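You operate a simulated robot arm through the tools that you are given. There is no shell and no other tool.

The job below is to be done with a simulated robot arm. You get a single attempt, and the scene is never put back.

## Task
Set the analyser to the figure on the span gas cylinder.
Fine: push the hose end into the span gas port, then open the teal valve wheel; turn the span knob till the analyser oxygen display shows that figure; shut the valve, then put the hose end back in its rest. Leave the pump running.

The check looks at the end state, three seconds after you hand in, the way a careful person would. Anything else that was tipped, shoved, dropped, spilled or broken makes it a failure.

## Robot
A 7-joint arm with a two-finger parallel gripper, fixed in place. Base frame: the origin is on the floor under the middle of its stand, x ahead of it, y to its left, z up; the work surface is at about z = 850. Units: mm, rad, N and s.
It reaches about 1247 mm from its shoulder. Its first joint turns from -2.304 to 2.304 rad. Payload 3.91 kg.
Tool frame: the origin (TCP) lies between the finger pads and is the grasp point; the fingertips stand 30 mm ahead of it; z points along the fingers, y is the line along which they close. The gripper opens to 110 mm. The fingers are 20 mm wide and 10 mm thick; the gripper's body (48 by 112 mm) begins 55 mm behind the TCP.
Orientation is told as [roll, pitch, yaw] about the base's x, y, z axes, in that order, counted from this pose: with the fingers straight down and closing along the base's y, the tool's x points along the base's -x, its y along +y and its z along -z.

## Interface
- The arm moves only by the tool step_arm. Its argument "plan" is a list of rows, each a list of 3 entries, a list of its own where there are three numbers: the turn, a rotation vector about the tool's x, y, z in rad, then the shift along the tool's x, y, z in cm, then the finger opening in cm, from 0 to 11. In form: [[[rx, ry, rz], [tx, ty, tz], grip], ...]. A call has 1 to 20 rows; each row shifts and turns the commanded pose from where the row before left it, along the tool's axes as they then stand. A row lasts 0.2 s, in which the tool goes at most 50 mm and 0.15 rad; a call with a longer step from one row to the next is refused whole, and so is a gripper value outside its range. A pose out of reach is approached as far as the arm can. The call stops where the force on the tool passes 40 N (or 10 N more than at its start, if that is more) or the arm is blocked; 0.2 s more then pass. Each finger travels about 108 mm/s and halts on what it meets, pressing with about 25 N; the grip force reading is that of the motor and also rises with nothing between the fingers. The clock runs only during rows and for 0.2 s after the last one: add rows that do not move to give the fingers time. The reply holds the time, the measured pose of the TCP, the force on the tool along the base axes, the opening and the grip force, in the units named above and with some noise, with the torque about the TCP (base axes, N m) and any sound that the robot's microphone picked up, and new pictures: "pictures" is both (left out), scene, wrist or none.
- Cameras (640 x 400 px; columns grow to the right, rows downward): "scene" is fixed at [217.5, 650.6, 1634.6]; the picture's right is [-0.44, -0.90, 0.00], its down [-0.47, 0.23, -0.85] and it looks along [0.77, -0.37, -0.52] (base axes); focal length 310 px, centre (320, 200). "wrist" rides on the gripper at [72, 17, -103] in the tool frame; the picture's right is [-0.23, 0.97, 0.00], its down [-0.76, -0.18, -0.62] and it looks along [-0.61, -0.14, 0.78] (tool axes); focal length 222 px, centre (320, 200).
- measure_at(camera, pixels): for up to 12 pixels [column, row] of the newest picture of that camera ("zoom" is the newest enlarged one), the place [x, y, z] in the base frame of the surface seen there, good to about 2 mm. It takes no simulated time.
- zoom(camera, box): a new picture of the part [left, top, right, bottom] of that camera's present view, enlarged. It takes no simulated time.
- job_done(): hands the job in; it is judged then, once.

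Unless the task says otherwise, let go and move clear before handing in.

The tools are called after "Emit:" as a command line: name --argument value ..., lists and objects as JSON in quotes. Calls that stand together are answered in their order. step_arm: Moves the arm, as the interface text tells. Its arguments: {"type":"object","properties":{"plan":{"type":"array","items":{"type":"array"}},"pictures":{"type":"string","enum":["both","scene","wrist","none"]}},"required":["plan"]} The other tools are called the same way: measure_at (camera, pixels) gives the place of the surface under pixels of a picture; zoom (camera, box) takes an enlarged picture of a part of a camera's view; job_done () hands the job in.

At the start:

```text
clock: 0.0
tcp_pos: [518.7, 274.7, 1469.6]
tcp_rot: [-0.001, 0.0, 0.0]
wrist_force: [0.3, 0.5, -0.3]
torque: [0.01, -0.02, -0.01]
gripper_width: 110.0
finger_force: 0.1
```

scene: 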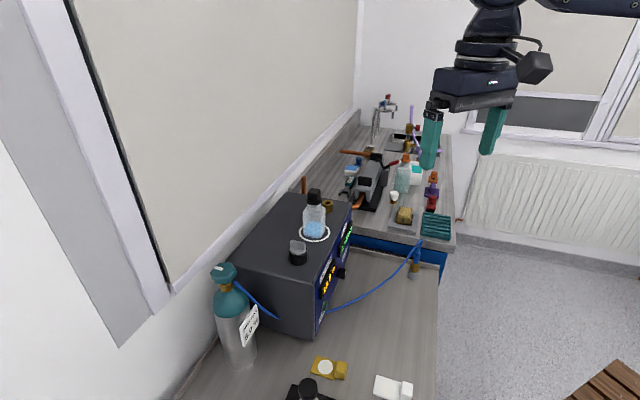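
wrist: 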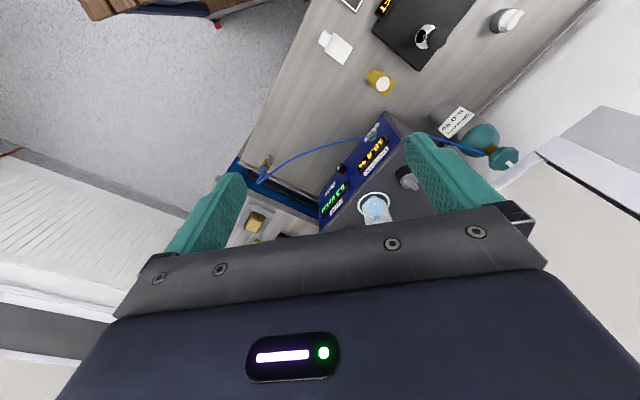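

The scene shows the analyser box (about pixel 300,260), the teal-topped cylinder at (235,315) with a label, and a blue hose ending around (415,260). I'll zoom in to read the label, displays, ports and knobs before moving.

Emit:
zoom --camera "scene" --box '[200, 250, 300, 390]'

Emit:
zoom --camera "scene" --box '[270, 180, 450, 330]'

Emit:
zoom --camera "wrist" --box '[230, 90, 530, 250]'

Emit:
zoom --camera "wrist" --box '[300, 0, 560, 130]'

```text
2.86 times, centred on (250, 320) of scene
```

zoom: 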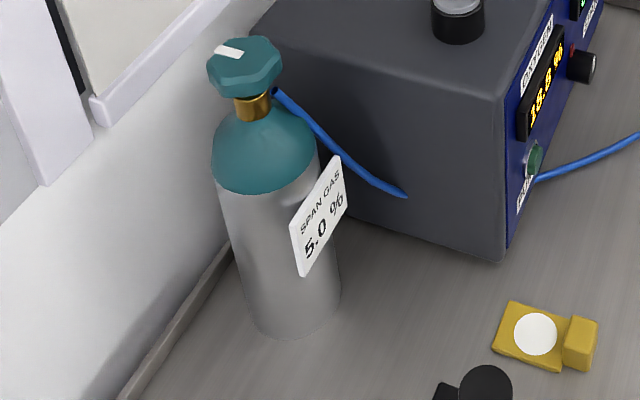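

```text
2.67 times, centred on (360, 255) of scene
```

zoom: 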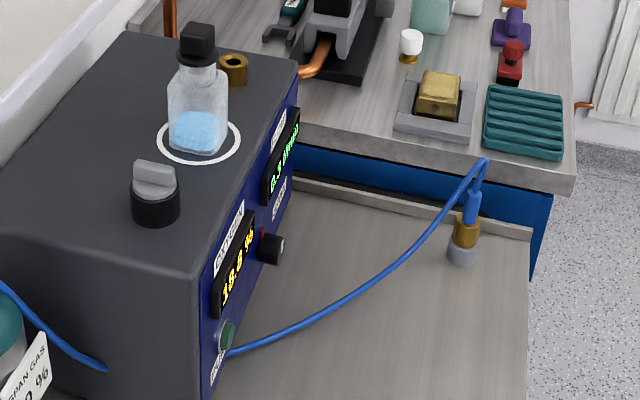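

```text
2.13 times, centred on (380, 170) of wrist
```

zoom: 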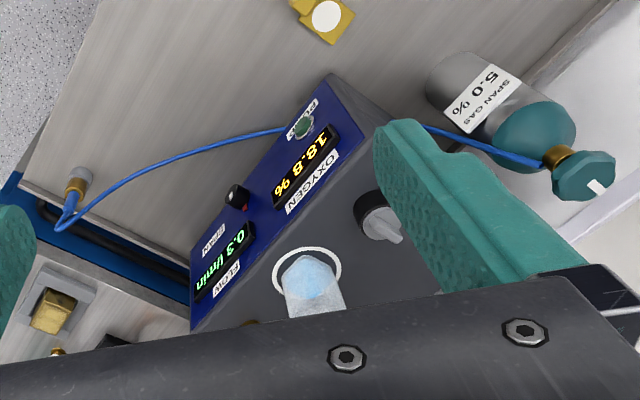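

```text
2.46 times, centred on (430, 65) of wrist
```

zoom: 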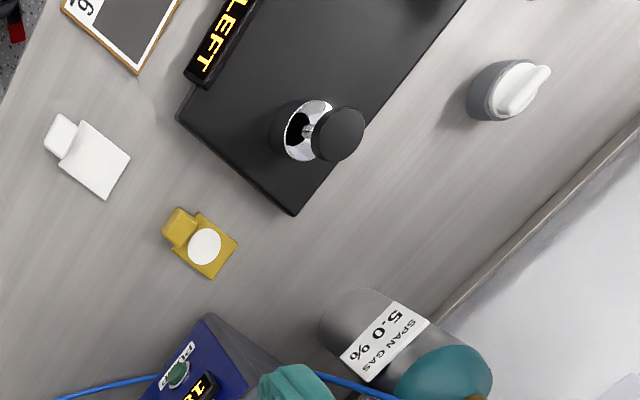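

The cylinder label reads SPAN GAS 5.0 % and the OXYGEN display reads 18.8 %. Now I need closer views of the analyser's front, the brass socket at scene (327,205), the hose rest at (415,270) and the valve wheel.

Emit:
zoom --camera "scene" --box '[310, 215, 360, 325]'

Emit:
zoom --camera "scene" --box '[280, 180, 360, 270]'

Emit:
zoom --camera "scene" --box '[390, 225, 440, 290]'

Emit:
zoom --camera "scene" --box '[200, 255, 260, 300]'

Emit:
zoom --camera "wrist" --box '[310, 100, 420, 220]'

Emit:
measure_at --camera "scene" --pixels '[[327, 205], [298, 246], [314, 200], [343, 273], [336, 303], [415, 270], [417, 247], [222, 268], [232, 288], [250, 325], [330, 280], [350, 235]]'

```text
3.64 times, centred on (335, 270) of scene
```

zoom: 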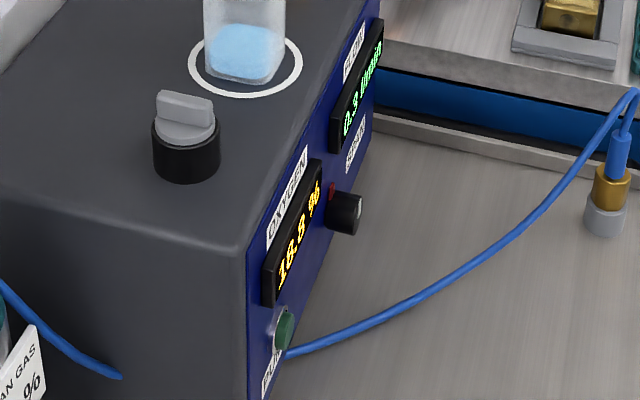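

```text
4.44 times, centred on (320, 225) of scene
```

zoom: 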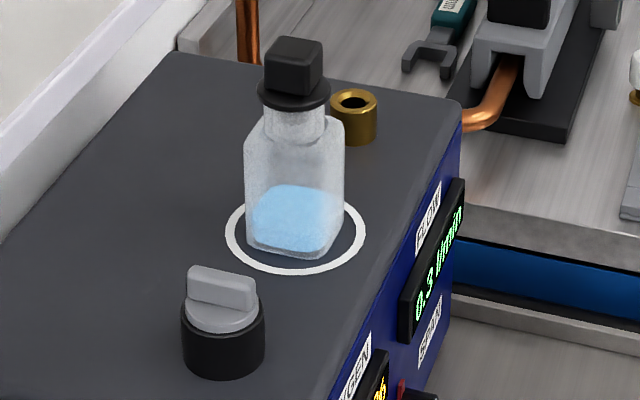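

```text
6.15 times, centred on (415, 258) of scene
```

zoom: 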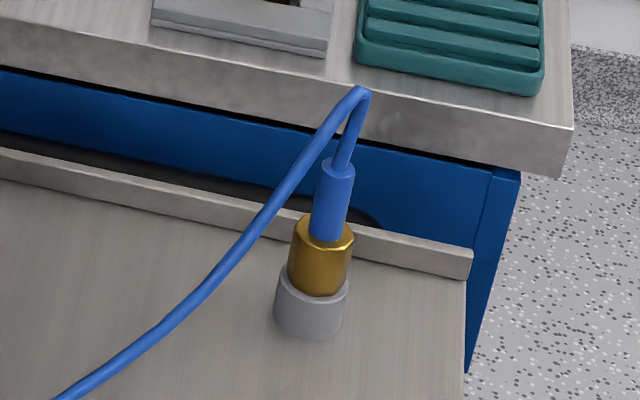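

```text
8.89 times, centred on (230, 278) of scene
```

zoom: 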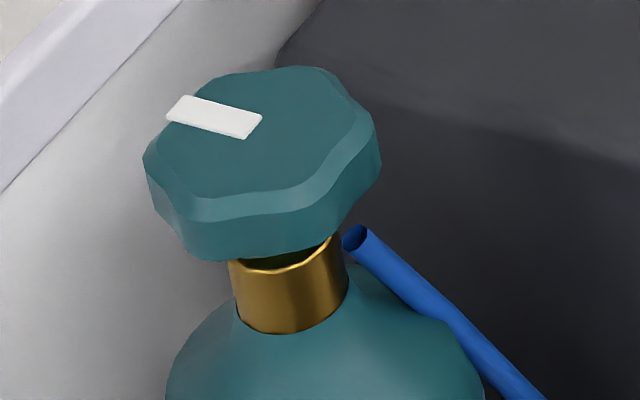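

```text
3.33 times, centred on (365, 160) of wrist
```

zoom: 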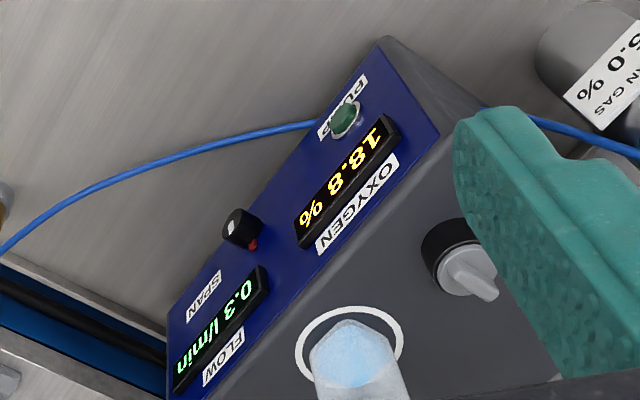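

```text
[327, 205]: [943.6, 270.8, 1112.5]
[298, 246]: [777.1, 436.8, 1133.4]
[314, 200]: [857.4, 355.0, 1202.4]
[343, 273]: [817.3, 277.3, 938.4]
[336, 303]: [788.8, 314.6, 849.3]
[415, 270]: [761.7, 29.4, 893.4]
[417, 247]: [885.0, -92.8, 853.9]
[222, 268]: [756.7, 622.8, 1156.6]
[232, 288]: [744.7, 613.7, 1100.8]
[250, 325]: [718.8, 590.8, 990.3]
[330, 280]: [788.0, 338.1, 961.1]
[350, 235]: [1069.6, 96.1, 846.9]
```

The brass socket behind the bottle is a likely port, and the hose end sits in a grey rest near (415,275). I'll measure the geometry of box, port, rest, knobs and wheel using the enlarged pictures.

Emit:
zoom --camera "scene" --box '[280, 180, 360, 230]'

Emit:
measure_at --camera "zoom" --pixels '[[378, 165], [355, 170], [400, 170], [378, 150], [378, 190], [378, 220], [450, 200], [420, 170], [500, 160], [160, 130], [290, 90], [330, 240]]'

Emit:
measure_at --camera "scene" --pixels '[[290, 196], [356, 207], [240, 262], [308, 290], [318, 290], [352, 215], [315, 335], [345, 215], [310, 270], [330, 240], [316, 322], [400, 310]]'

Emit:
zoom --camera "scene" --box '[395, 235, 435, 285]'

```text
8.00 times, centred on (320, 205) of scene
```

zoom: 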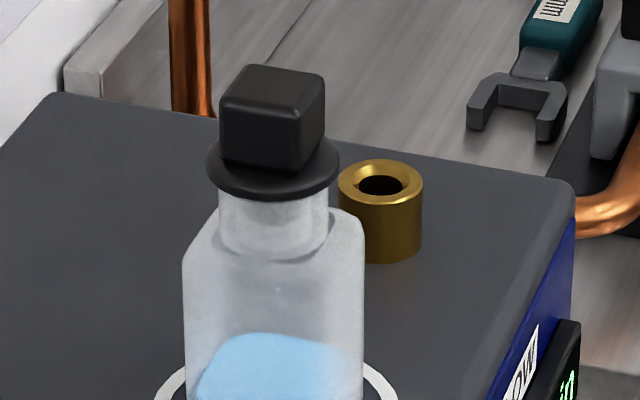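

```text
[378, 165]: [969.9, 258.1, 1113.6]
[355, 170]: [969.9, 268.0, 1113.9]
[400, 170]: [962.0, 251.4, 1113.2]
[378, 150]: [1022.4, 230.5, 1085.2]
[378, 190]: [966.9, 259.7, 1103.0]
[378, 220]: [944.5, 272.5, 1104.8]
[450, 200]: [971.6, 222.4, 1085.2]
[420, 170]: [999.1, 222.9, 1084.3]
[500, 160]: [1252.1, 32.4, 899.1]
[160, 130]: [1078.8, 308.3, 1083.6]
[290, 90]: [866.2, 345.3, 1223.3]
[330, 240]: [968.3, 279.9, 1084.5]
```

```text
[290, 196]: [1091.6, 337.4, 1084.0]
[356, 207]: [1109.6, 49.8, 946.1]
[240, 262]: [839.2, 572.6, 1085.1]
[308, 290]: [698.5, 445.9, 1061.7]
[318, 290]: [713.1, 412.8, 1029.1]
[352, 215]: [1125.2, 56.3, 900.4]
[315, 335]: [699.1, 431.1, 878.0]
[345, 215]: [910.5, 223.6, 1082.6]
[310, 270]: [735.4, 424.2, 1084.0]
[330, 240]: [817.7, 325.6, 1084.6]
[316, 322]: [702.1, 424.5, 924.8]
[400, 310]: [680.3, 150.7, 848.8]
```

```text
8.00 times, centred on (415, 260) of scene
```

zoom: 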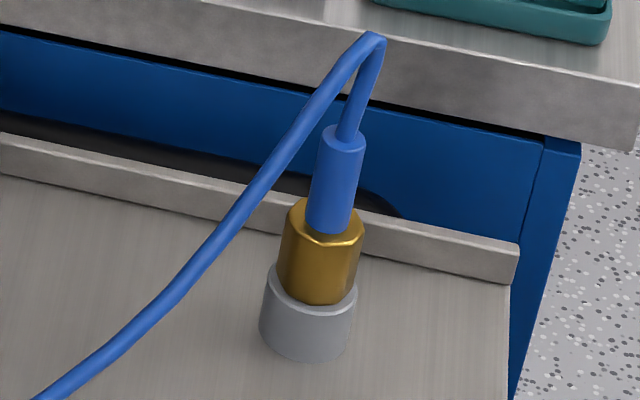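

Box top is at z≈1084, the front panel faces the robot, and the brass port's mouth is near (962,264,1114). Now I'll measure the hose end in its rest in the current zoomed picture.

Emit:
measure_at --camera "zoom" --pixels '[[343, 132], [337, 180], [330, 225], [318, 265], [308, 330], [305, 355], [375, 40], [345, 120], [280, 265], [358, 265], [262, 330], [350, 330]]'

Emit:
measure_at --camera "scene" --pixels '[[403, 264], [385, 285], [360, 302], [335, 310], [430, 240], [440, 255], [425, 232], [405, 215], [390, 305], [423, 268], [407, 255], [440, 345]]'

Emit:
zoom --camera "scene" --box '[320, 230, 440, 330]'

Emit:
zoom --camera "scene" --box '[290, 90, 470, 240]'

```text
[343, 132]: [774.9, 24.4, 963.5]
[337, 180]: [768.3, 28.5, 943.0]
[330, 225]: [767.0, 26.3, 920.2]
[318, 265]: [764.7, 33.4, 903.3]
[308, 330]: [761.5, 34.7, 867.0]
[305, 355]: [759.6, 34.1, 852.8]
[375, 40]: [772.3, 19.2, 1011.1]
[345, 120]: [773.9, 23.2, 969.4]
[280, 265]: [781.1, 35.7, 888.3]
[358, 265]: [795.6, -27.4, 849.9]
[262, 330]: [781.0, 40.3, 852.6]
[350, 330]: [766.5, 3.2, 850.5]
```

```text
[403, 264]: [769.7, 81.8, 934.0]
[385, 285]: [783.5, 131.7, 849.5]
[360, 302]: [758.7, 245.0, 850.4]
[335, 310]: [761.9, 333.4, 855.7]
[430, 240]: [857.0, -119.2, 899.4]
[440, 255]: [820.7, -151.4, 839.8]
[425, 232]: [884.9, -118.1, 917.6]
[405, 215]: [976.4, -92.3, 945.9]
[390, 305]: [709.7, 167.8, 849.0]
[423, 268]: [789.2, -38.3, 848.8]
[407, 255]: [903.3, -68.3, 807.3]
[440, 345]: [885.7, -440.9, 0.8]
```

```text
4.00 times, centred on (380, 280) of scene
```

zoom: 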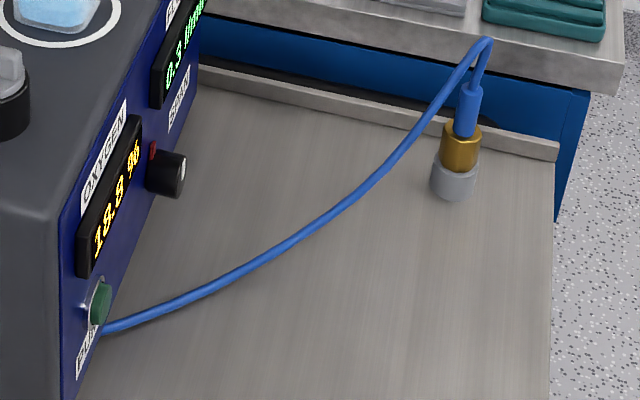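

```text
2.67 times, centred on (380, 165) of scene
```

zoom: 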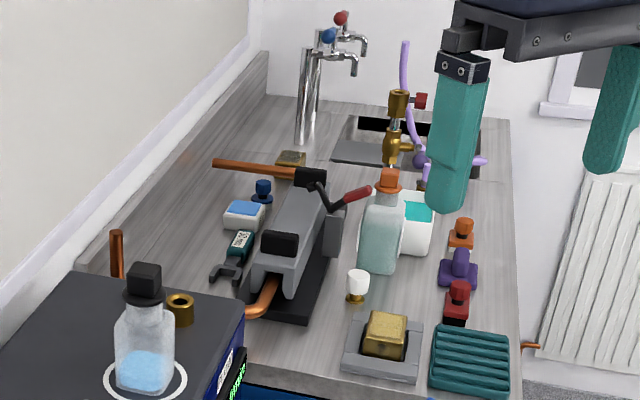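

The hose end stands upright in its rest at about (775,22): sleeve z≈918–965, hex z≈882–915. I'll plan a tilted side grasp heading 45° left (the same heading as the front panel's normal). First I'll move over to the free area in front of the rest and yaw the tool.

Emit:
step_arm --plan '[[[0, 0, 0], [-1.31, -3.75, 2.2], 6], [[0, 0, 0], [-1.31, -3.75, 2.2], 6], [[0, 0, 0], [-1.31, -3.75, 2.2], 6], [[0, 0, 0], [-1.31, -3.75, 2.2], 6], [[0, 0, 0], [-1.31, -3.75, 2.2], 6], [[0, 0, 0], [-1.31, -3.75, 2.2], 6], [[0, 0, 0], [-1.31, -3.75, 2.2], 6], [[0, 0, 0], [-1.31, -3.75, 2.2], 6], [[0, 0, 0], [-1.31, -3.75, 2.2], 6], [[0, 0, 0], [-1.31, -3.75, 2.2], 6], [[0, 0, -0.131], [0, 0, 0], 6], [[0, 0, -0.131], [0, 0, 0], 6], [[0, 0, -0.131], [0, 0, 0], 6], [[0, 0, -0.131], [0, 0, 0], 6], [[0, 0, -0.131], [0, 0, 0], 6], [[0, 0, -0.13], [0, 0, 0], 6]]'

```text
clock: 3.4
tcp_pos: [650.0, -100.0, 1249.8]
tcp_rot: [-0.002, -0.001, 0.789]
wrist_force: [-0.5, 0.1, -0.8]
torque: [0.01, 0.03, 0.0]
gripper_width: 59.9
finger_force: 0.0
```

scene: 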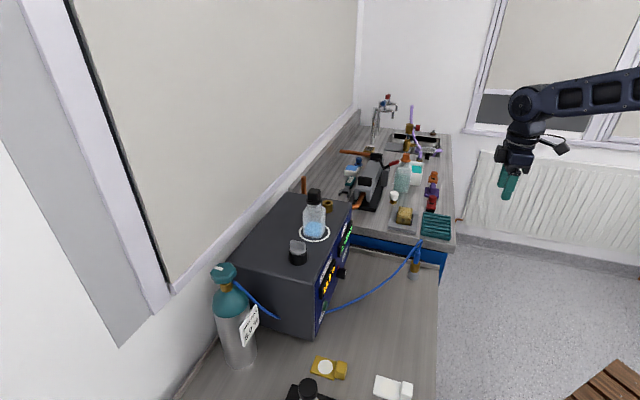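
wrist: 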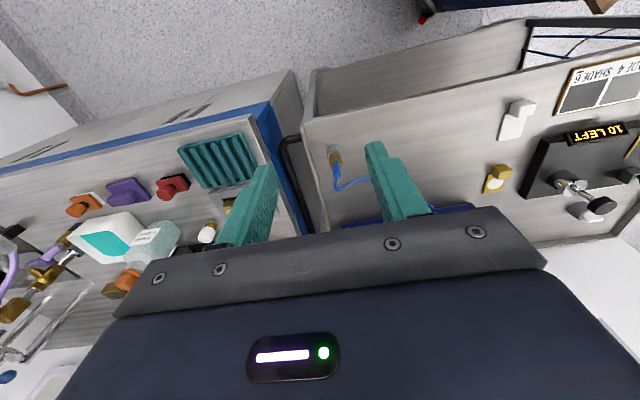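

The arm moves exactly as commanded, and the workspace is clear. Next I'll pitch the tool by 60° and move back to a pre-grasp point ~100 mm behind the hose sleeve.

Emit:
step_arm --plan '[[[0, -0.131, 0], [0, 0, 0], 6], [[0, -0.131, 0], [0, 0, 0], 6], [[0, -0.131, 0], [0, 0, 0], 6], [[0, -0.131, 0], [0, 0, 0], 6], [[0, -0.131, 0], [0, 0, 0], 6], [[0, -0.131, 0], [0, 0, 0], 6], [[0, -0.131, 0], [0, 0, 0], 6], [[0, -0.13, 0], [0, 0, 0], 6]]'

```text
clock: 5.2
tcp_pos: [648.9, -101.3, 1250.2]
tcp_rot: [-0.002, -1.048, 0.787]
wrist_force: [-0.4, 0.2, 0.7]
torque: [-0.02, 0.01, -0.04]
gripper_width: 60.0
finger_force: 0.1
```

scene: 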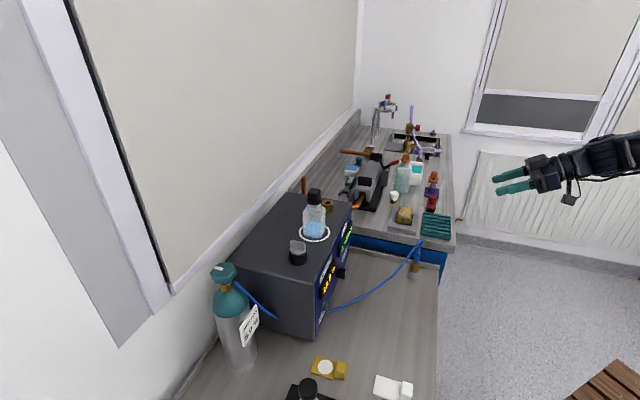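
wrist: 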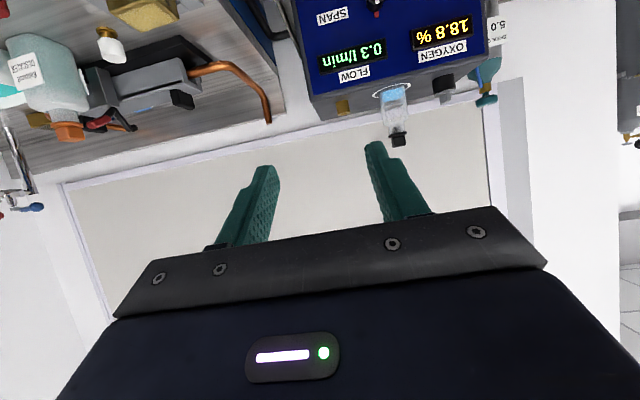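

From here the wrist camera sees the analyser front panel (upside down) and the port at (343,105). I'll zoom on those and measure the knob, port and bottle positions.

Emit:
zoom --camera "wrist" --box '[290, 0, 510, 140]'

Emit:
measure_at --camera "wrist" --pixels '[[375, 3], [376, 12], [343, 105], [336, 104], [350, 104], [343, 96], [397, 110], [398, 138], [443, 82], [486, 99], [300, 80], [470, 60]]'

```text
2.86 times, centred on (400, 70) of wrist
```

zoom: 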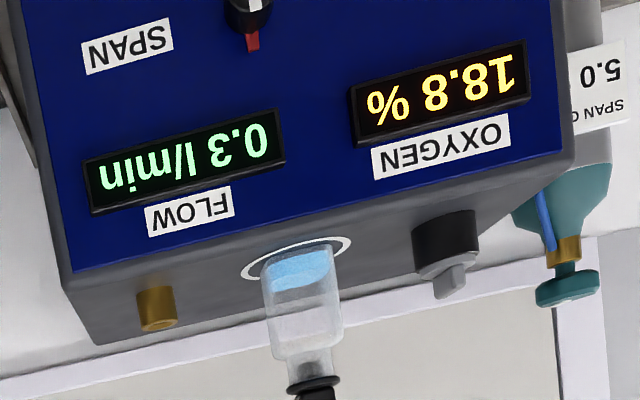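

```text
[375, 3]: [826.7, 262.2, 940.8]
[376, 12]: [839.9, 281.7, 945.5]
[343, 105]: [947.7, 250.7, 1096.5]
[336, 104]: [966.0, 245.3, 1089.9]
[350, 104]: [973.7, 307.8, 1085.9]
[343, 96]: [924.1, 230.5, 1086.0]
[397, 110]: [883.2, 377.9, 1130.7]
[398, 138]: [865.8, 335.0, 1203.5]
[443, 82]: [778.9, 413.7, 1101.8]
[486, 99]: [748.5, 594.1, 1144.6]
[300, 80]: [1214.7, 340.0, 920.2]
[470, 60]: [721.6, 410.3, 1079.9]
```

The SPAN knob is at about (827,262,941) on the panel and the port near (960,258). Now I'll descend to ~150 mm behind the hose sleeve and take a look before gripping.

Emit:
step_arm --plan '[[[0, 0, 0], [3.576, -0.04, 3.126], 6], [[0, 0, 0], [3.576, -0.04, 3.126], 6], [[0, 0, 0], [3.576, -0.04, 3.126], 6], [[0, 0, 0], [3.576, -0.04, 3.126], 6], [[0, 0, 0], [3.576, -0.04, 3.126], 6], [[0, 0, 0], [0, 0, 0], 6]]'

```text
clock: 6.6
tcp_pos: [684.6, -68.9, 1014.6]
tcp_rot: [0.0, -1.047, 0.786]
wrist_force: [-0.7, -0.2, 0.1]
torque: [-0.01, 0.05, -0.02]
gripper_width: 59.9
finger_force: 0.0
```

scene: 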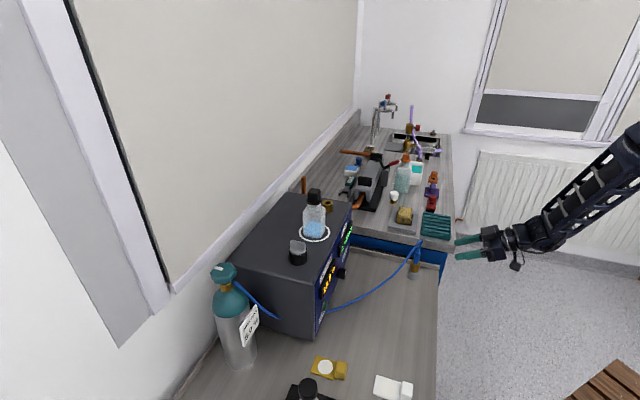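
wrist: 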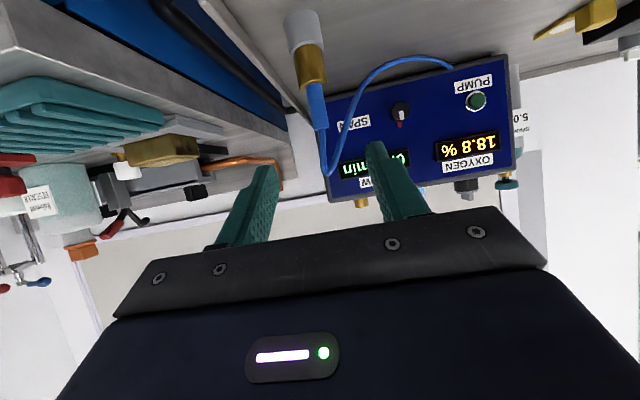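

The wrist view shows the hose end: rest at (302,30), hex at (310,65), sleeve at (317,105). I'll zoom and measure its axis precisely.

Emit:
zoom --camera "wrist" --box '[260, 0, 380, 180]'

Emit:
measure_at --camera "wrist" --pixels '[[317, 105], [309, 105], [325, 105], [314, 88], [319, 125], [310, 65], [298, 65], [324, 65], [302, 30], [286, 30], [318, 30], [325, 160]]'

Emit:
zoom --camera "wrist" --box '[340, 60, 520, 200]'

```text
2.22 times, centred on (320, 90) of wrist
```

zoom: 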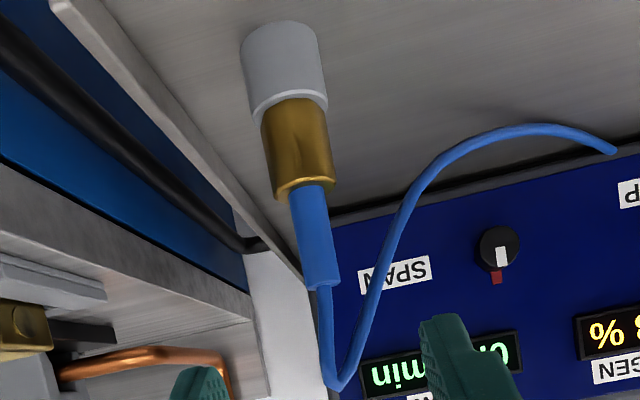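

```text
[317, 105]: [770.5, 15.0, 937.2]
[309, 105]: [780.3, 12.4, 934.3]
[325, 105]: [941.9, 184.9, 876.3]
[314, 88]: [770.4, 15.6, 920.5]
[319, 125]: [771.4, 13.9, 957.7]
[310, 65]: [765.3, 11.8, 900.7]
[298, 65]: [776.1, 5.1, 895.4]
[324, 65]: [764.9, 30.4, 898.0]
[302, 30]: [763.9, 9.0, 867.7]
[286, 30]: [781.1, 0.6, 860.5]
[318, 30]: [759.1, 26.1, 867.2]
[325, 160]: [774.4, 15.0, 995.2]
```

```text
2.86 times, centred on (430, 130) of wrist
```

zoom: 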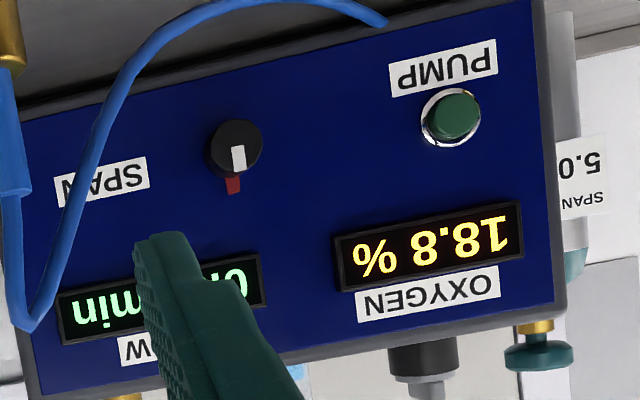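

The sleeve axis comes out at about (776,21) from both cameras. I'll narrow the opening to 4 cm, line up and advance along the fingers to 40 mm short of the grasp point, then check.

Emit:
step_arm --plan '[[[0, 0, 0], [-0.48, -0.11, 0], 4], [[0, 0, 0], [0, 0, 3], 4], [[0, 0, 0], [0, 0, 3], 4], [[0, 0, 0], [0, 0, 2.5], 4], [[0, 0, 0], [0, 0, 2], 4], [[0, 0, 0], [0, 0, 0], 4]]'

```text
clock: 8.0
tcp_pos: [748.4, -2.4, 966.9]
tcp_rot: [0.0, -1.046, 0.785]
wrist_force: [0.2, 0.3, 0.8]
torque: [0.0, -0.02, 0.01]
gripper_width: 40.1
finger_force: 0.1
```

scene: 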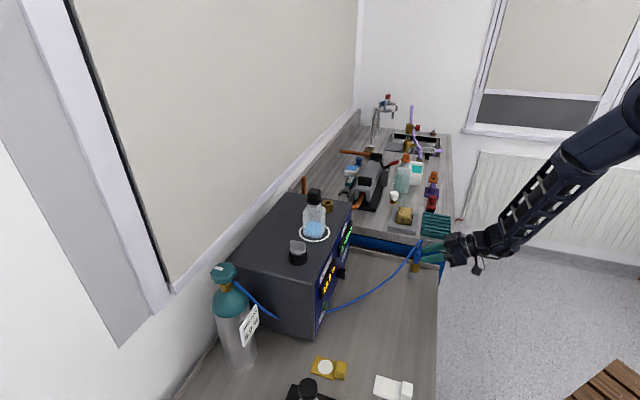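
wrist: 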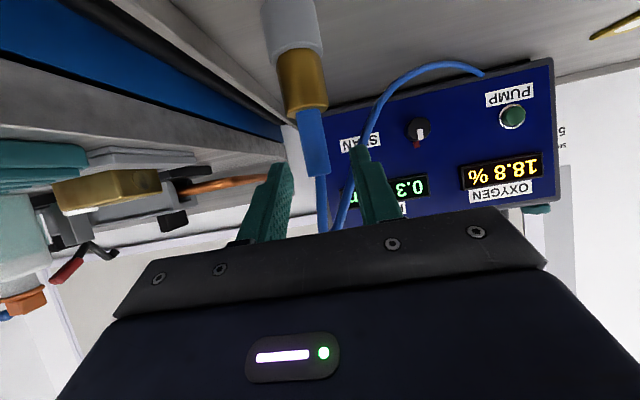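

Emit:
zoom --camera "wrist" --box '[230, 0, 450, 250]'

Emit:
zoom --camera "scene" --box '[390, 215, 490, 295]'

Emit:
measure_at --camera "wrist" --pixels '[[313, 135], [303, 135], [323, 135], [309, 112], [317, 165], [300, 80], [290, 30], [343, 200], [322, 200], [373, 120]]'

```text
1.60 times, centred on (340, 125) of wrist
```

zoom: 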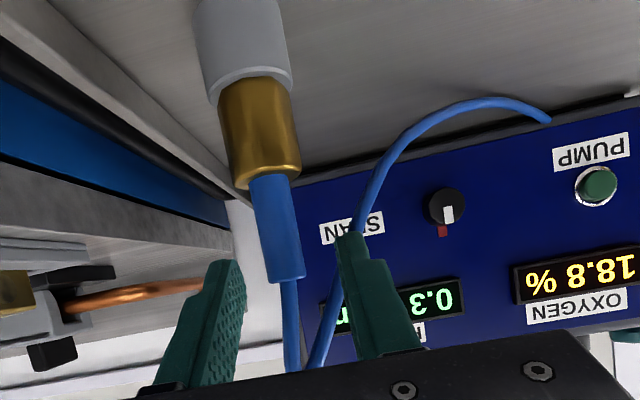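

```text
5.00 times, centred on (440, 255) of scene
```

zoom: 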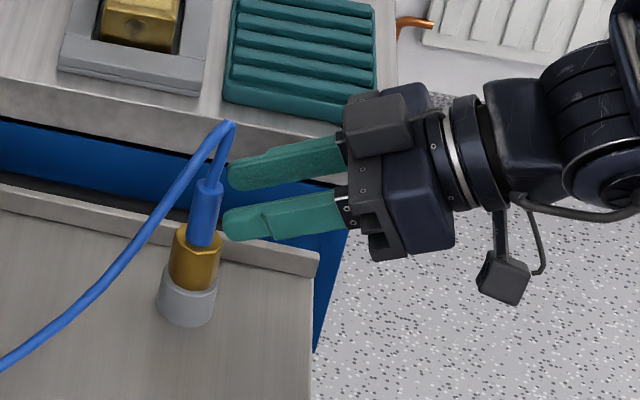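

```text
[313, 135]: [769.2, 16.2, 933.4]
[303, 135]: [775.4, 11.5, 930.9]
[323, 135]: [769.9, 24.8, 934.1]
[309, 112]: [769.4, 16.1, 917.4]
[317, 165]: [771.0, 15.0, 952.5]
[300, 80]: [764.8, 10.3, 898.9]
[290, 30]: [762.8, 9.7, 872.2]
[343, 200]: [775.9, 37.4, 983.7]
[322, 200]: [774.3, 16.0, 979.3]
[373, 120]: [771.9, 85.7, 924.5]
```

Sleeve lies neatly between the fingers (wrist 313,135), about 41 mm ahead and 2 mm to the tool's −y. I'll advance that amount and close.

Emit:
step_arm --plan '[[[0, 0, 0], [0, -0.2, 1.5], 4], [[0, 0, 0], [0, 0, 1.5], 4], [[0, 0, 0], [0, 0, 1.1], 4], [[0, 0, 0], [0, 0, 0], 4]]'

```text
clock: 9.0
tcp_pos: [776.8, 21.7, 947.1]
tcp_rot: [0.0, -1.048, 0.789]
wrist_force: [0.0, 0.9, -0.1]
torque: [0.01, 0.03, 0.01]
gripper_width: 40.5
finger_force: 0.1
```

scene: 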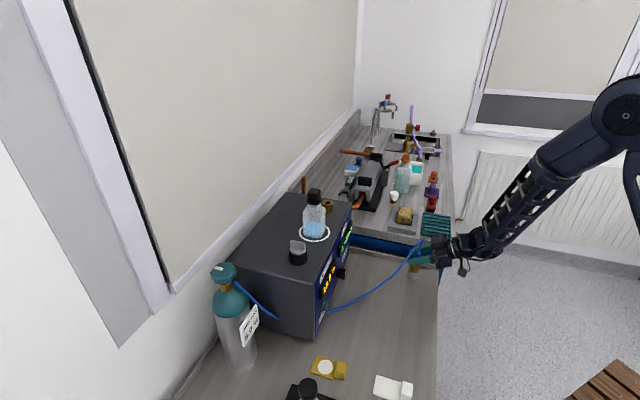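
wrist: 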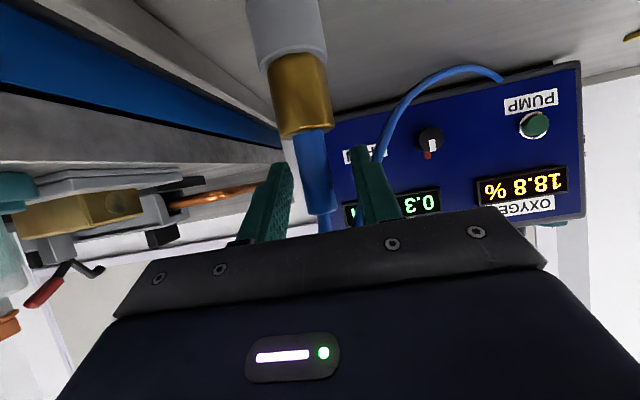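

The TCP is at the sleeve with no contact force. I'll close the fingers now.

Emit:
step_arm --plan '[[[0, 0, 0], [0, 0, 0], 2], [[0, 0, 0], [0, 0, 0], 0], [[0, 0, 0], [0, 0, 0], 0], [[0, 0, 0], [0, 0, 0], 0]]'

Emit:
zoom --camera "wrist" --box '[220, 0, 440, 250]'

Emit:
zoom --camera "scene" --box '[380, 215, 480, 295]'

```text
clock: 10.0
tcp_pos: [775.6, 21.1, 945.9]
tcp_rot: [0.001, -1.045, 0.785]
wrist_force: [-0.3, 0.4, 1.1]
torque: [0.01, 0.02, 0.01]
gripper_width: 16.9
finger_force: 25.1
```

scene: 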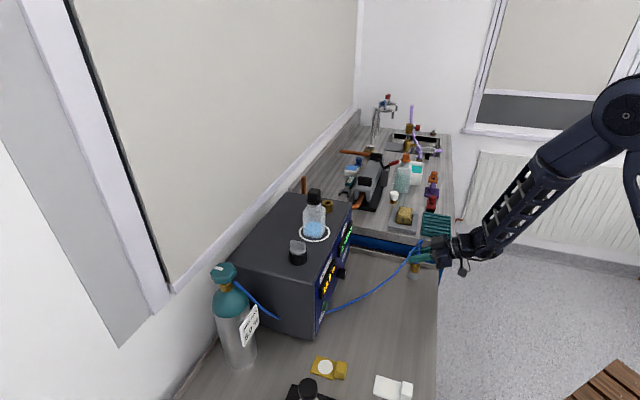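
wrist: 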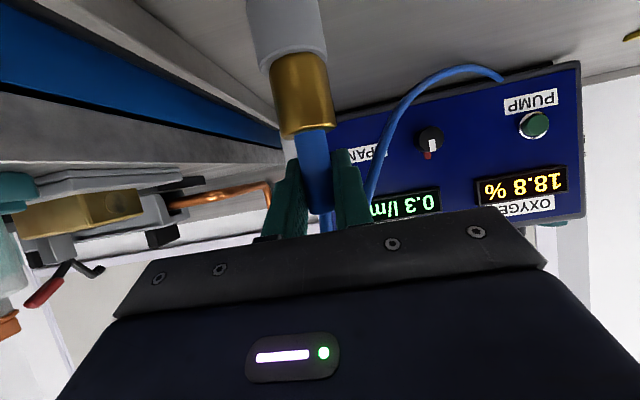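

```text
1.60 times, centred on (330, 125) of wrist
```

zoom: 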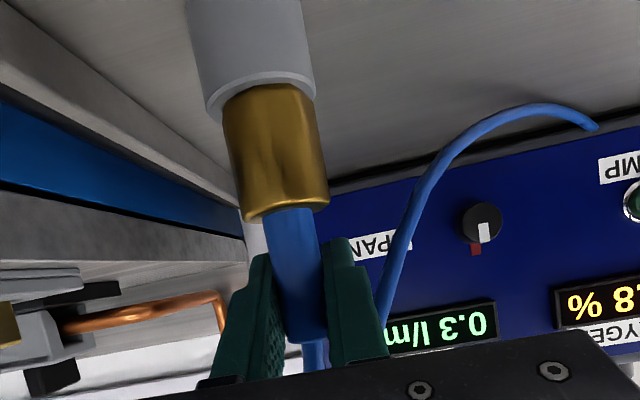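

```text
5.00 times, centred on (430, 255) of scene
```

zoom: 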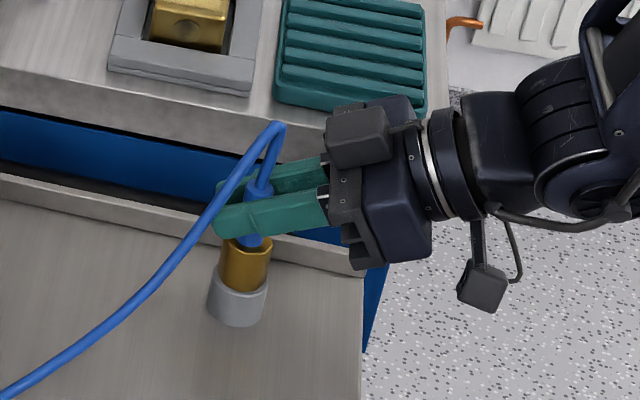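

Gripped: opening 16.9 mm with 25 N. Now I lift straight up (tool −x·0.866, −z·0.5), gently at first, and check that the end comes out of the rest.

Emit:
step_arm --plan '[[[0, 0, 0], [-0.866, 0, -0.5], 0], [[0, 0, 0], [-0.866, 0, -0.5], 0], [[0, 0, 0], [-0.866, 0, -0.5], 0], [[0, 0, 0], [-0.866, 0, -0.5], 0], [[0, 0, 0], [-0.866, 0, -0.5], 0], [[0, 0, 0], [-0.866, 0, -0.5], 0], [[0, 0, 0], [0, 0, 0], 0]]'

Emit:
zoom --camera "wrist" --box '[220, 0, 440, 250]'

Emit:
zoom --camera "scene" --box '[380, 200, 480, 295]'

```text
clock: 11.6
tcp_pos: [776.2, 18.5, 1006.7]
tcp_rot: [0.0, -1.048, 0.788]
wrist_force: [-0.4, 1.0, -0.7]
torque: [0.04, 0.03, 0.01]
gripper_width: 17.2
finger_force: 24.6
```

scene: 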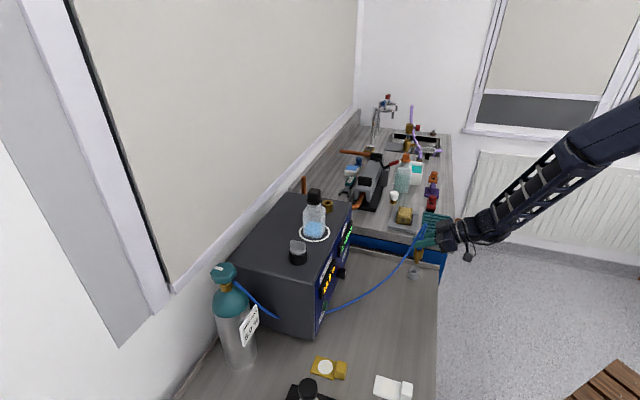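
wrist: 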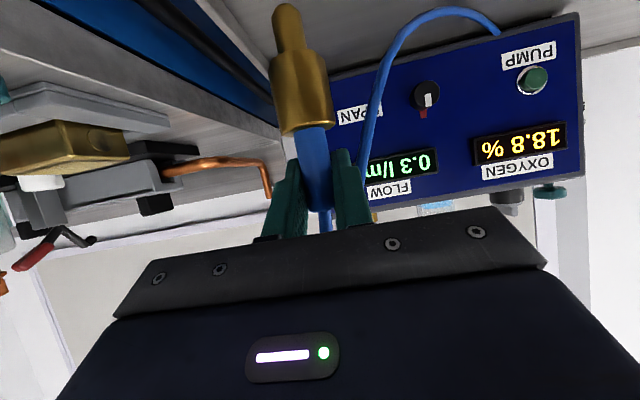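

```text
1.60 times, centred on (330, 125) of wrist
```

zoom: 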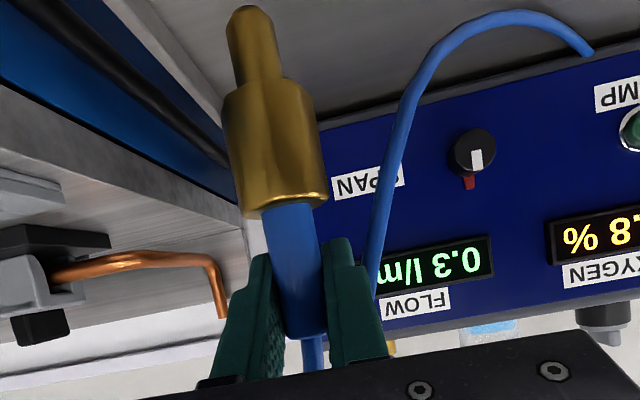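

```text
4.21 times, centred on (430, 248) of scene
```

zoom: 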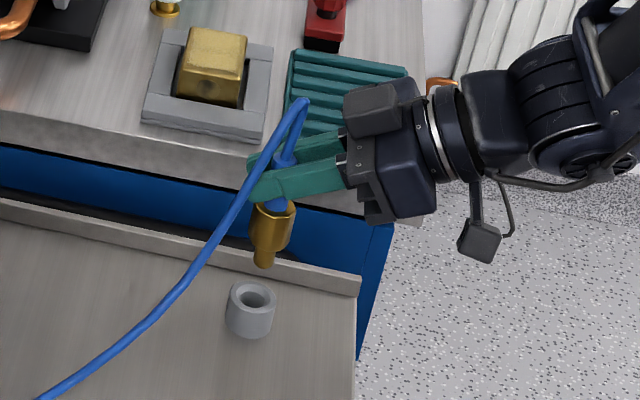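

The hose end is out of the rest (spigot visible at wrist 287,25; empty rest hole at scene 414,270). I'll measure the rest's hole and the spigot tip before carrying on.

Emit:
measure_at --camera "zoom" --pixels '[[252, 284], [230, 298], [275, 298], [252, 311], [252, 296], [263, 265], [272, 210], [257, 245], [272, 245]]'

Emit:
measure_at --camera "wrist" --pixels '[[287, 12], [282, 30], [290, 30], [300, 30], [290, 45], [300, 90], [313, 150], [284, 6], [278, 90], [326, 90]]'

```text
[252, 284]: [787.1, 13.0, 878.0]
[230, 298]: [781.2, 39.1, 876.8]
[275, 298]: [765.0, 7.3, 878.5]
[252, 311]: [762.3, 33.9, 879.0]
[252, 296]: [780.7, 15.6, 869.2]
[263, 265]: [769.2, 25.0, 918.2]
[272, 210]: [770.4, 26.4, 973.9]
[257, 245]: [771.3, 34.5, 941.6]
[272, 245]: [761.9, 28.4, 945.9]
```

```text
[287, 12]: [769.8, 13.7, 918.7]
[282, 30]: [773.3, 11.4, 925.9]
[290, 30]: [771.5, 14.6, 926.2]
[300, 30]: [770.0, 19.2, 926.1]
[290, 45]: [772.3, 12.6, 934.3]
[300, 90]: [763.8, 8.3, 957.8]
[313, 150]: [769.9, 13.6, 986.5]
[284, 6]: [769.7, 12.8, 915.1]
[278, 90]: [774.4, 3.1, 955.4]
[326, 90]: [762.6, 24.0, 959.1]
```

Rest rim is at z≈878, centre ≈(774,23) by the scene camera (grasp TCP was (776,21,946)). Spigot tip hangs 94 mm below the TCP. Now I'll measure the port rim in the same way before carrying the hose end over.

Emit:
zoom --camera "scene" --box '[312, 190, 344, 220]'

Emit:
measure_at --camera "scene" --pixels '[[334, 286], [343, 273], [333, 278], [327, 299], [330, 305], [346, 240], [350, 255], [343, 215], [355, 212], [336, 290]]'

```text
13.33 times, centred on (328, 205) of scene
```

zoom: 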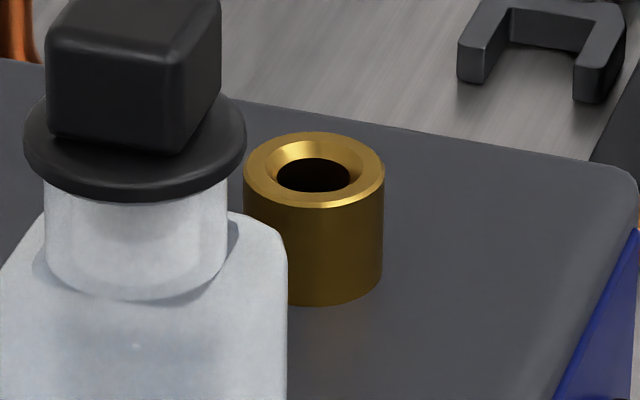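

```text
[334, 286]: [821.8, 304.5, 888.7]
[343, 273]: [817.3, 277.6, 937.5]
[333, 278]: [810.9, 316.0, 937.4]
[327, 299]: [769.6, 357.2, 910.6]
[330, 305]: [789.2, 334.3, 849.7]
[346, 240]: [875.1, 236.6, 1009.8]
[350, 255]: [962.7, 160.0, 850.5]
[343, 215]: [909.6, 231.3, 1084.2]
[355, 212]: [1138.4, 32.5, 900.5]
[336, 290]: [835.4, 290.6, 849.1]
```

Emit:
measure_at --camera "zoom" --pixels '[[314, 136], [254, 171], [375, 171], [314, 202], [280, 150], [345, 150], [265, 192], [365, 192], [314, 250], [314, 295], [255, 240], [375, 240]]'

```text
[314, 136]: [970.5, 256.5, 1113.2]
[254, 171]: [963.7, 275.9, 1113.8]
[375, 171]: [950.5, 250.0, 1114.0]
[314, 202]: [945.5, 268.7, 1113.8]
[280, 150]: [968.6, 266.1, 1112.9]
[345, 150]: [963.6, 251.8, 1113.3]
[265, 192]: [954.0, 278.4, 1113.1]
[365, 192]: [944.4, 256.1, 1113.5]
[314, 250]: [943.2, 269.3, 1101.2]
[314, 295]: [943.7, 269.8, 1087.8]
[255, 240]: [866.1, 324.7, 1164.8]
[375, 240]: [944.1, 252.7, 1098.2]
```

The port's mouth centre is about (957.6,262.8,1113.7), with a chamfered hole ~17 mm wide. I'll take a close look at the spigot size before moving.

Emit:
zoom --camera "scene" --box '[400, 230, 432, 285]'

Emit:
zoom --camera "wrist" --box '[250, 0, 350, 70]'

```text
7.27 times, centred on (416, 258) of scene
```

zoom: 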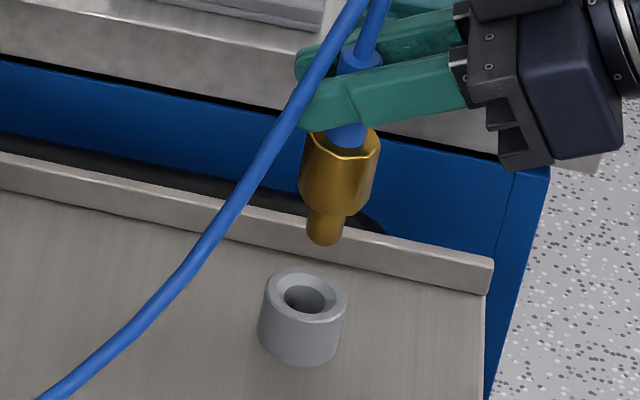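

```text
5.71 times, centred on (300, 35) of wrist
```

zoom: 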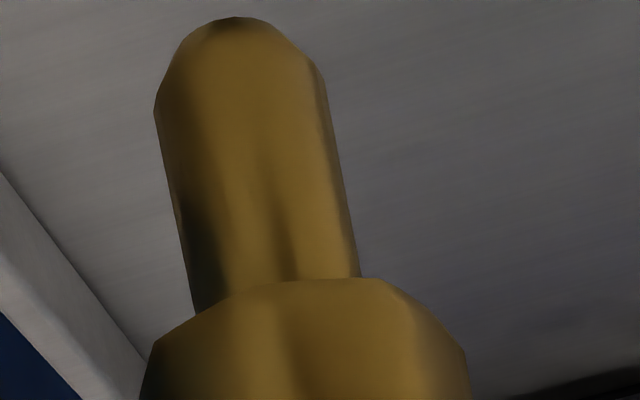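

Spigot ≈15 mm versus a 17 mm chamfered hole, so it should fit. I'll raise to z≈1250, then travel to above the port.

Emit:
step_arm --plan '[[[0, 0, 0], [-3.507, 0, -2.025], 0], [[0, 0, 0], [-3.507, 0, -2.025], 0], [[0, 0, 0], [-3.507, 0, -2.025], 0], [[0, 0, 0], [-3.507, 0, -2.025], 0], [[0, 0, 0], [-3.507, 0, -2.025], 0], [[0, 0, 0], [-3.507, 0, -2.025], 0], [[0, 0, 0], [0, 0, 0], 0]]'

```text
clock: 13.2
tcp_pos: [776.4, 21.5, 1248.9]
tcp_rot: [-0.001, -1.046, 0.785]
wrist_force: [0.2, 0.1, -1.0]
torque: [-0.01, 0.0, 0.0]
gripper_width: 17.1
finger_force: 25.5
```

scene: 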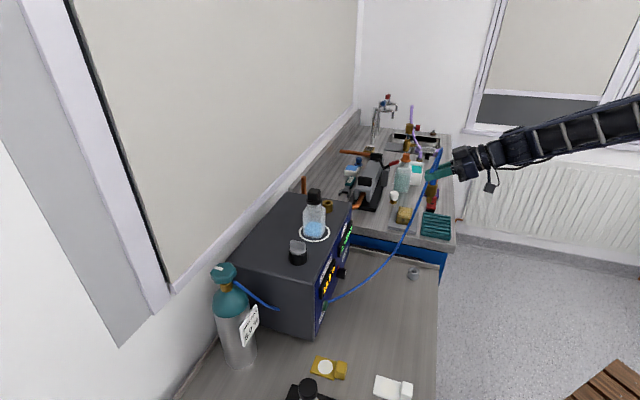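
wrist: 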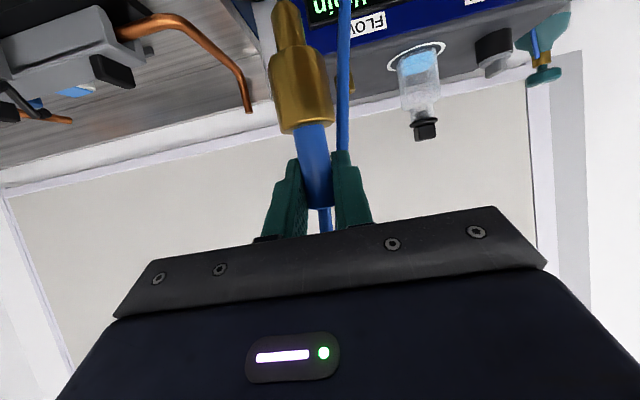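

The hose follows freely and the end hangs upright. Next, the horizontal travel to above the port at (959.6,260.6).

Emit:
step_arm --plan '[[[0, 0, 0], [-1.869, 0.494, 3.231], 0], [[0, 0, 0], [-1.869, 0.494, 3.231], 0], [[0, 0, 0], [-1.869, 0.494, 3.231], 0], [[0, 0, 0], [-1.869, 0.494, 3.231], 0], [[0, 0, 0], [-1.869, 0.494, 3.231], 0], [[0, 0, 0], [-1.869, 0.494, 3.231], 0], [[0, 0, 0], [-1.869, 0.494, 3.231], 0], [[0, 0, 0], [-1.869, 0.494, 3.231], 0], [[0, 0, 0], [0, 0, 0], 0]]'

Emit:
zoom --camera "scene" --box '[300, 155, 360, 225]'

Emit:
zoom --camera "wrist" --box '[230, 0, 450, 160]'

```text
clock: 15.2
tcp_pos: [959.0, 259.9, 1249.4]
tcp_rot: [0.0, -1.048, 0.786]
wrist_force: [-0.3, -0.4, 0.2]
torque: [-0.02, 0.02, 0.01]
gripper_width: 17.1
finger_force: 24.9
```

scene: 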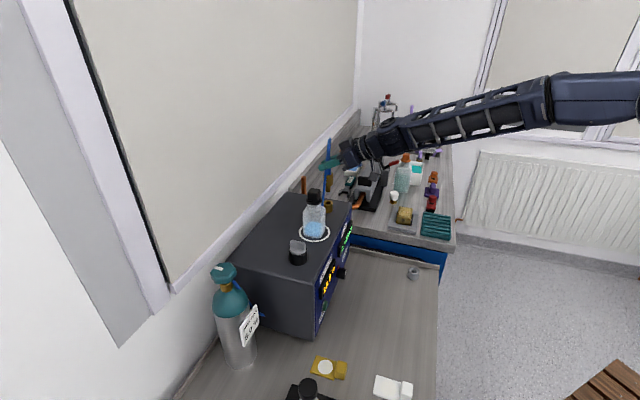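
wrist: 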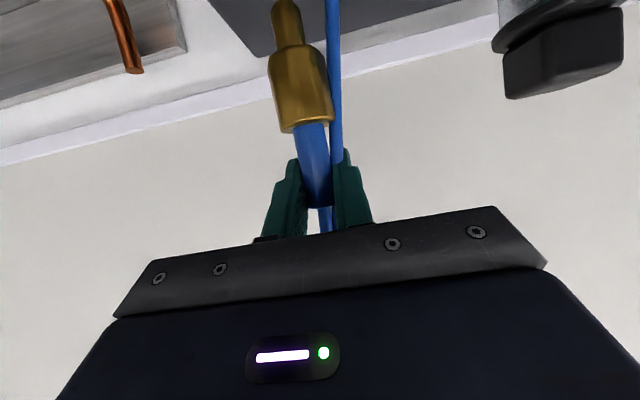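

```text
5.71 times, centred on (330, 190) of scene
```

zoom: 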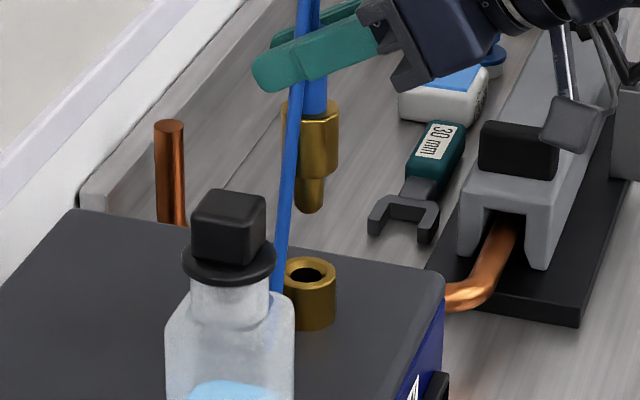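

```text
2.50 times, centred on (340, 80) of wrist
```

zoom: 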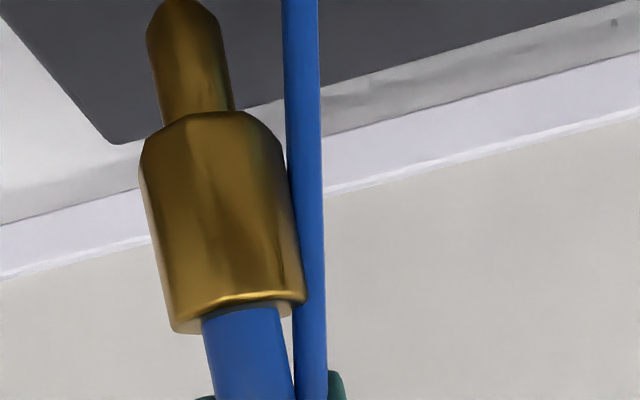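

Spigot hangs above the port (scene zoom: tip (311,205), port (310,272)). I'll zoom more closely and measure both to check lateral alignment before lowering.

Emit:
zoom --camera "scene" --box '[314, 170, 344, 215]'

Emit:
measure_at --camera "wrist" --pixels '[[286, 10], [280, 20], [290, 20], [300, 20], [298, 70], [275, 85], [328, 80], [312, 150]]'

```text
8.89 times, centred on (329, 192) of scene
```

zoom: 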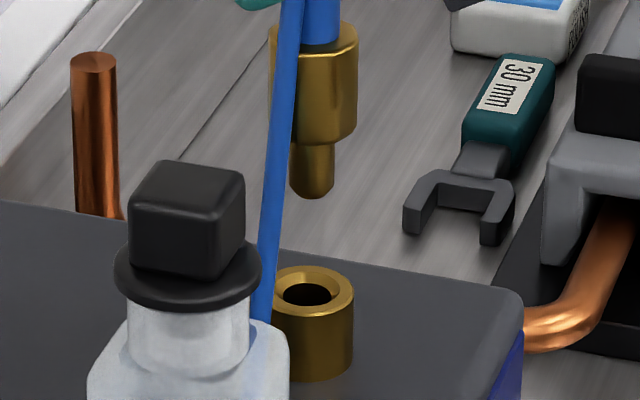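

```text
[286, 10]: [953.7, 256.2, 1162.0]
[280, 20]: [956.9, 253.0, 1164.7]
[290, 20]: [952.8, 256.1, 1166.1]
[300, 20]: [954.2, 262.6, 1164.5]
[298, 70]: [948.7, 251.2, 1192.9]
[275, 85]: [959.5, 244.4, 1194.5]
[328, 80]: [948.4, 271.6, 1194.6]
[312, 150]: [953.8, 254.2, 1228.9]
```

Emit:
measure_at --camera "zoom" --pixels '[[312, 165], [312, 180], [300, 170], [326, 170], [320, 100], [345, 100], [312, 345], [312, 360], [340, 345], [307, 270], [345, 290], [330, 312]]'

```text
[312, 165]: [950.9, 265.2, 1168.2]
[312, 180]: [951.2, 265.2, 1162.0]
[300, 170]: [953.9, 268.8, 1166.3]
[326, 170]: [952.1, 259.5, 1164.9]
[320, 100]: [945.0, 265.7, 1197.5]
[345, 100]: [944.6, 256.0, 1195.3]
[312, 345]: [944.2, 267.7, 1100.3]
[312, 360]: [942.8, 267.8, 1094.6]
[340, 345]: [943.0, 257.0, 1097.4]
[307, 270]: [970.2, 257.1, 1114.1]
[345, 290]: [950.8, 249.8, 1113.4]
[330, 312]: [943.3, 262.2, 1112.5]
```

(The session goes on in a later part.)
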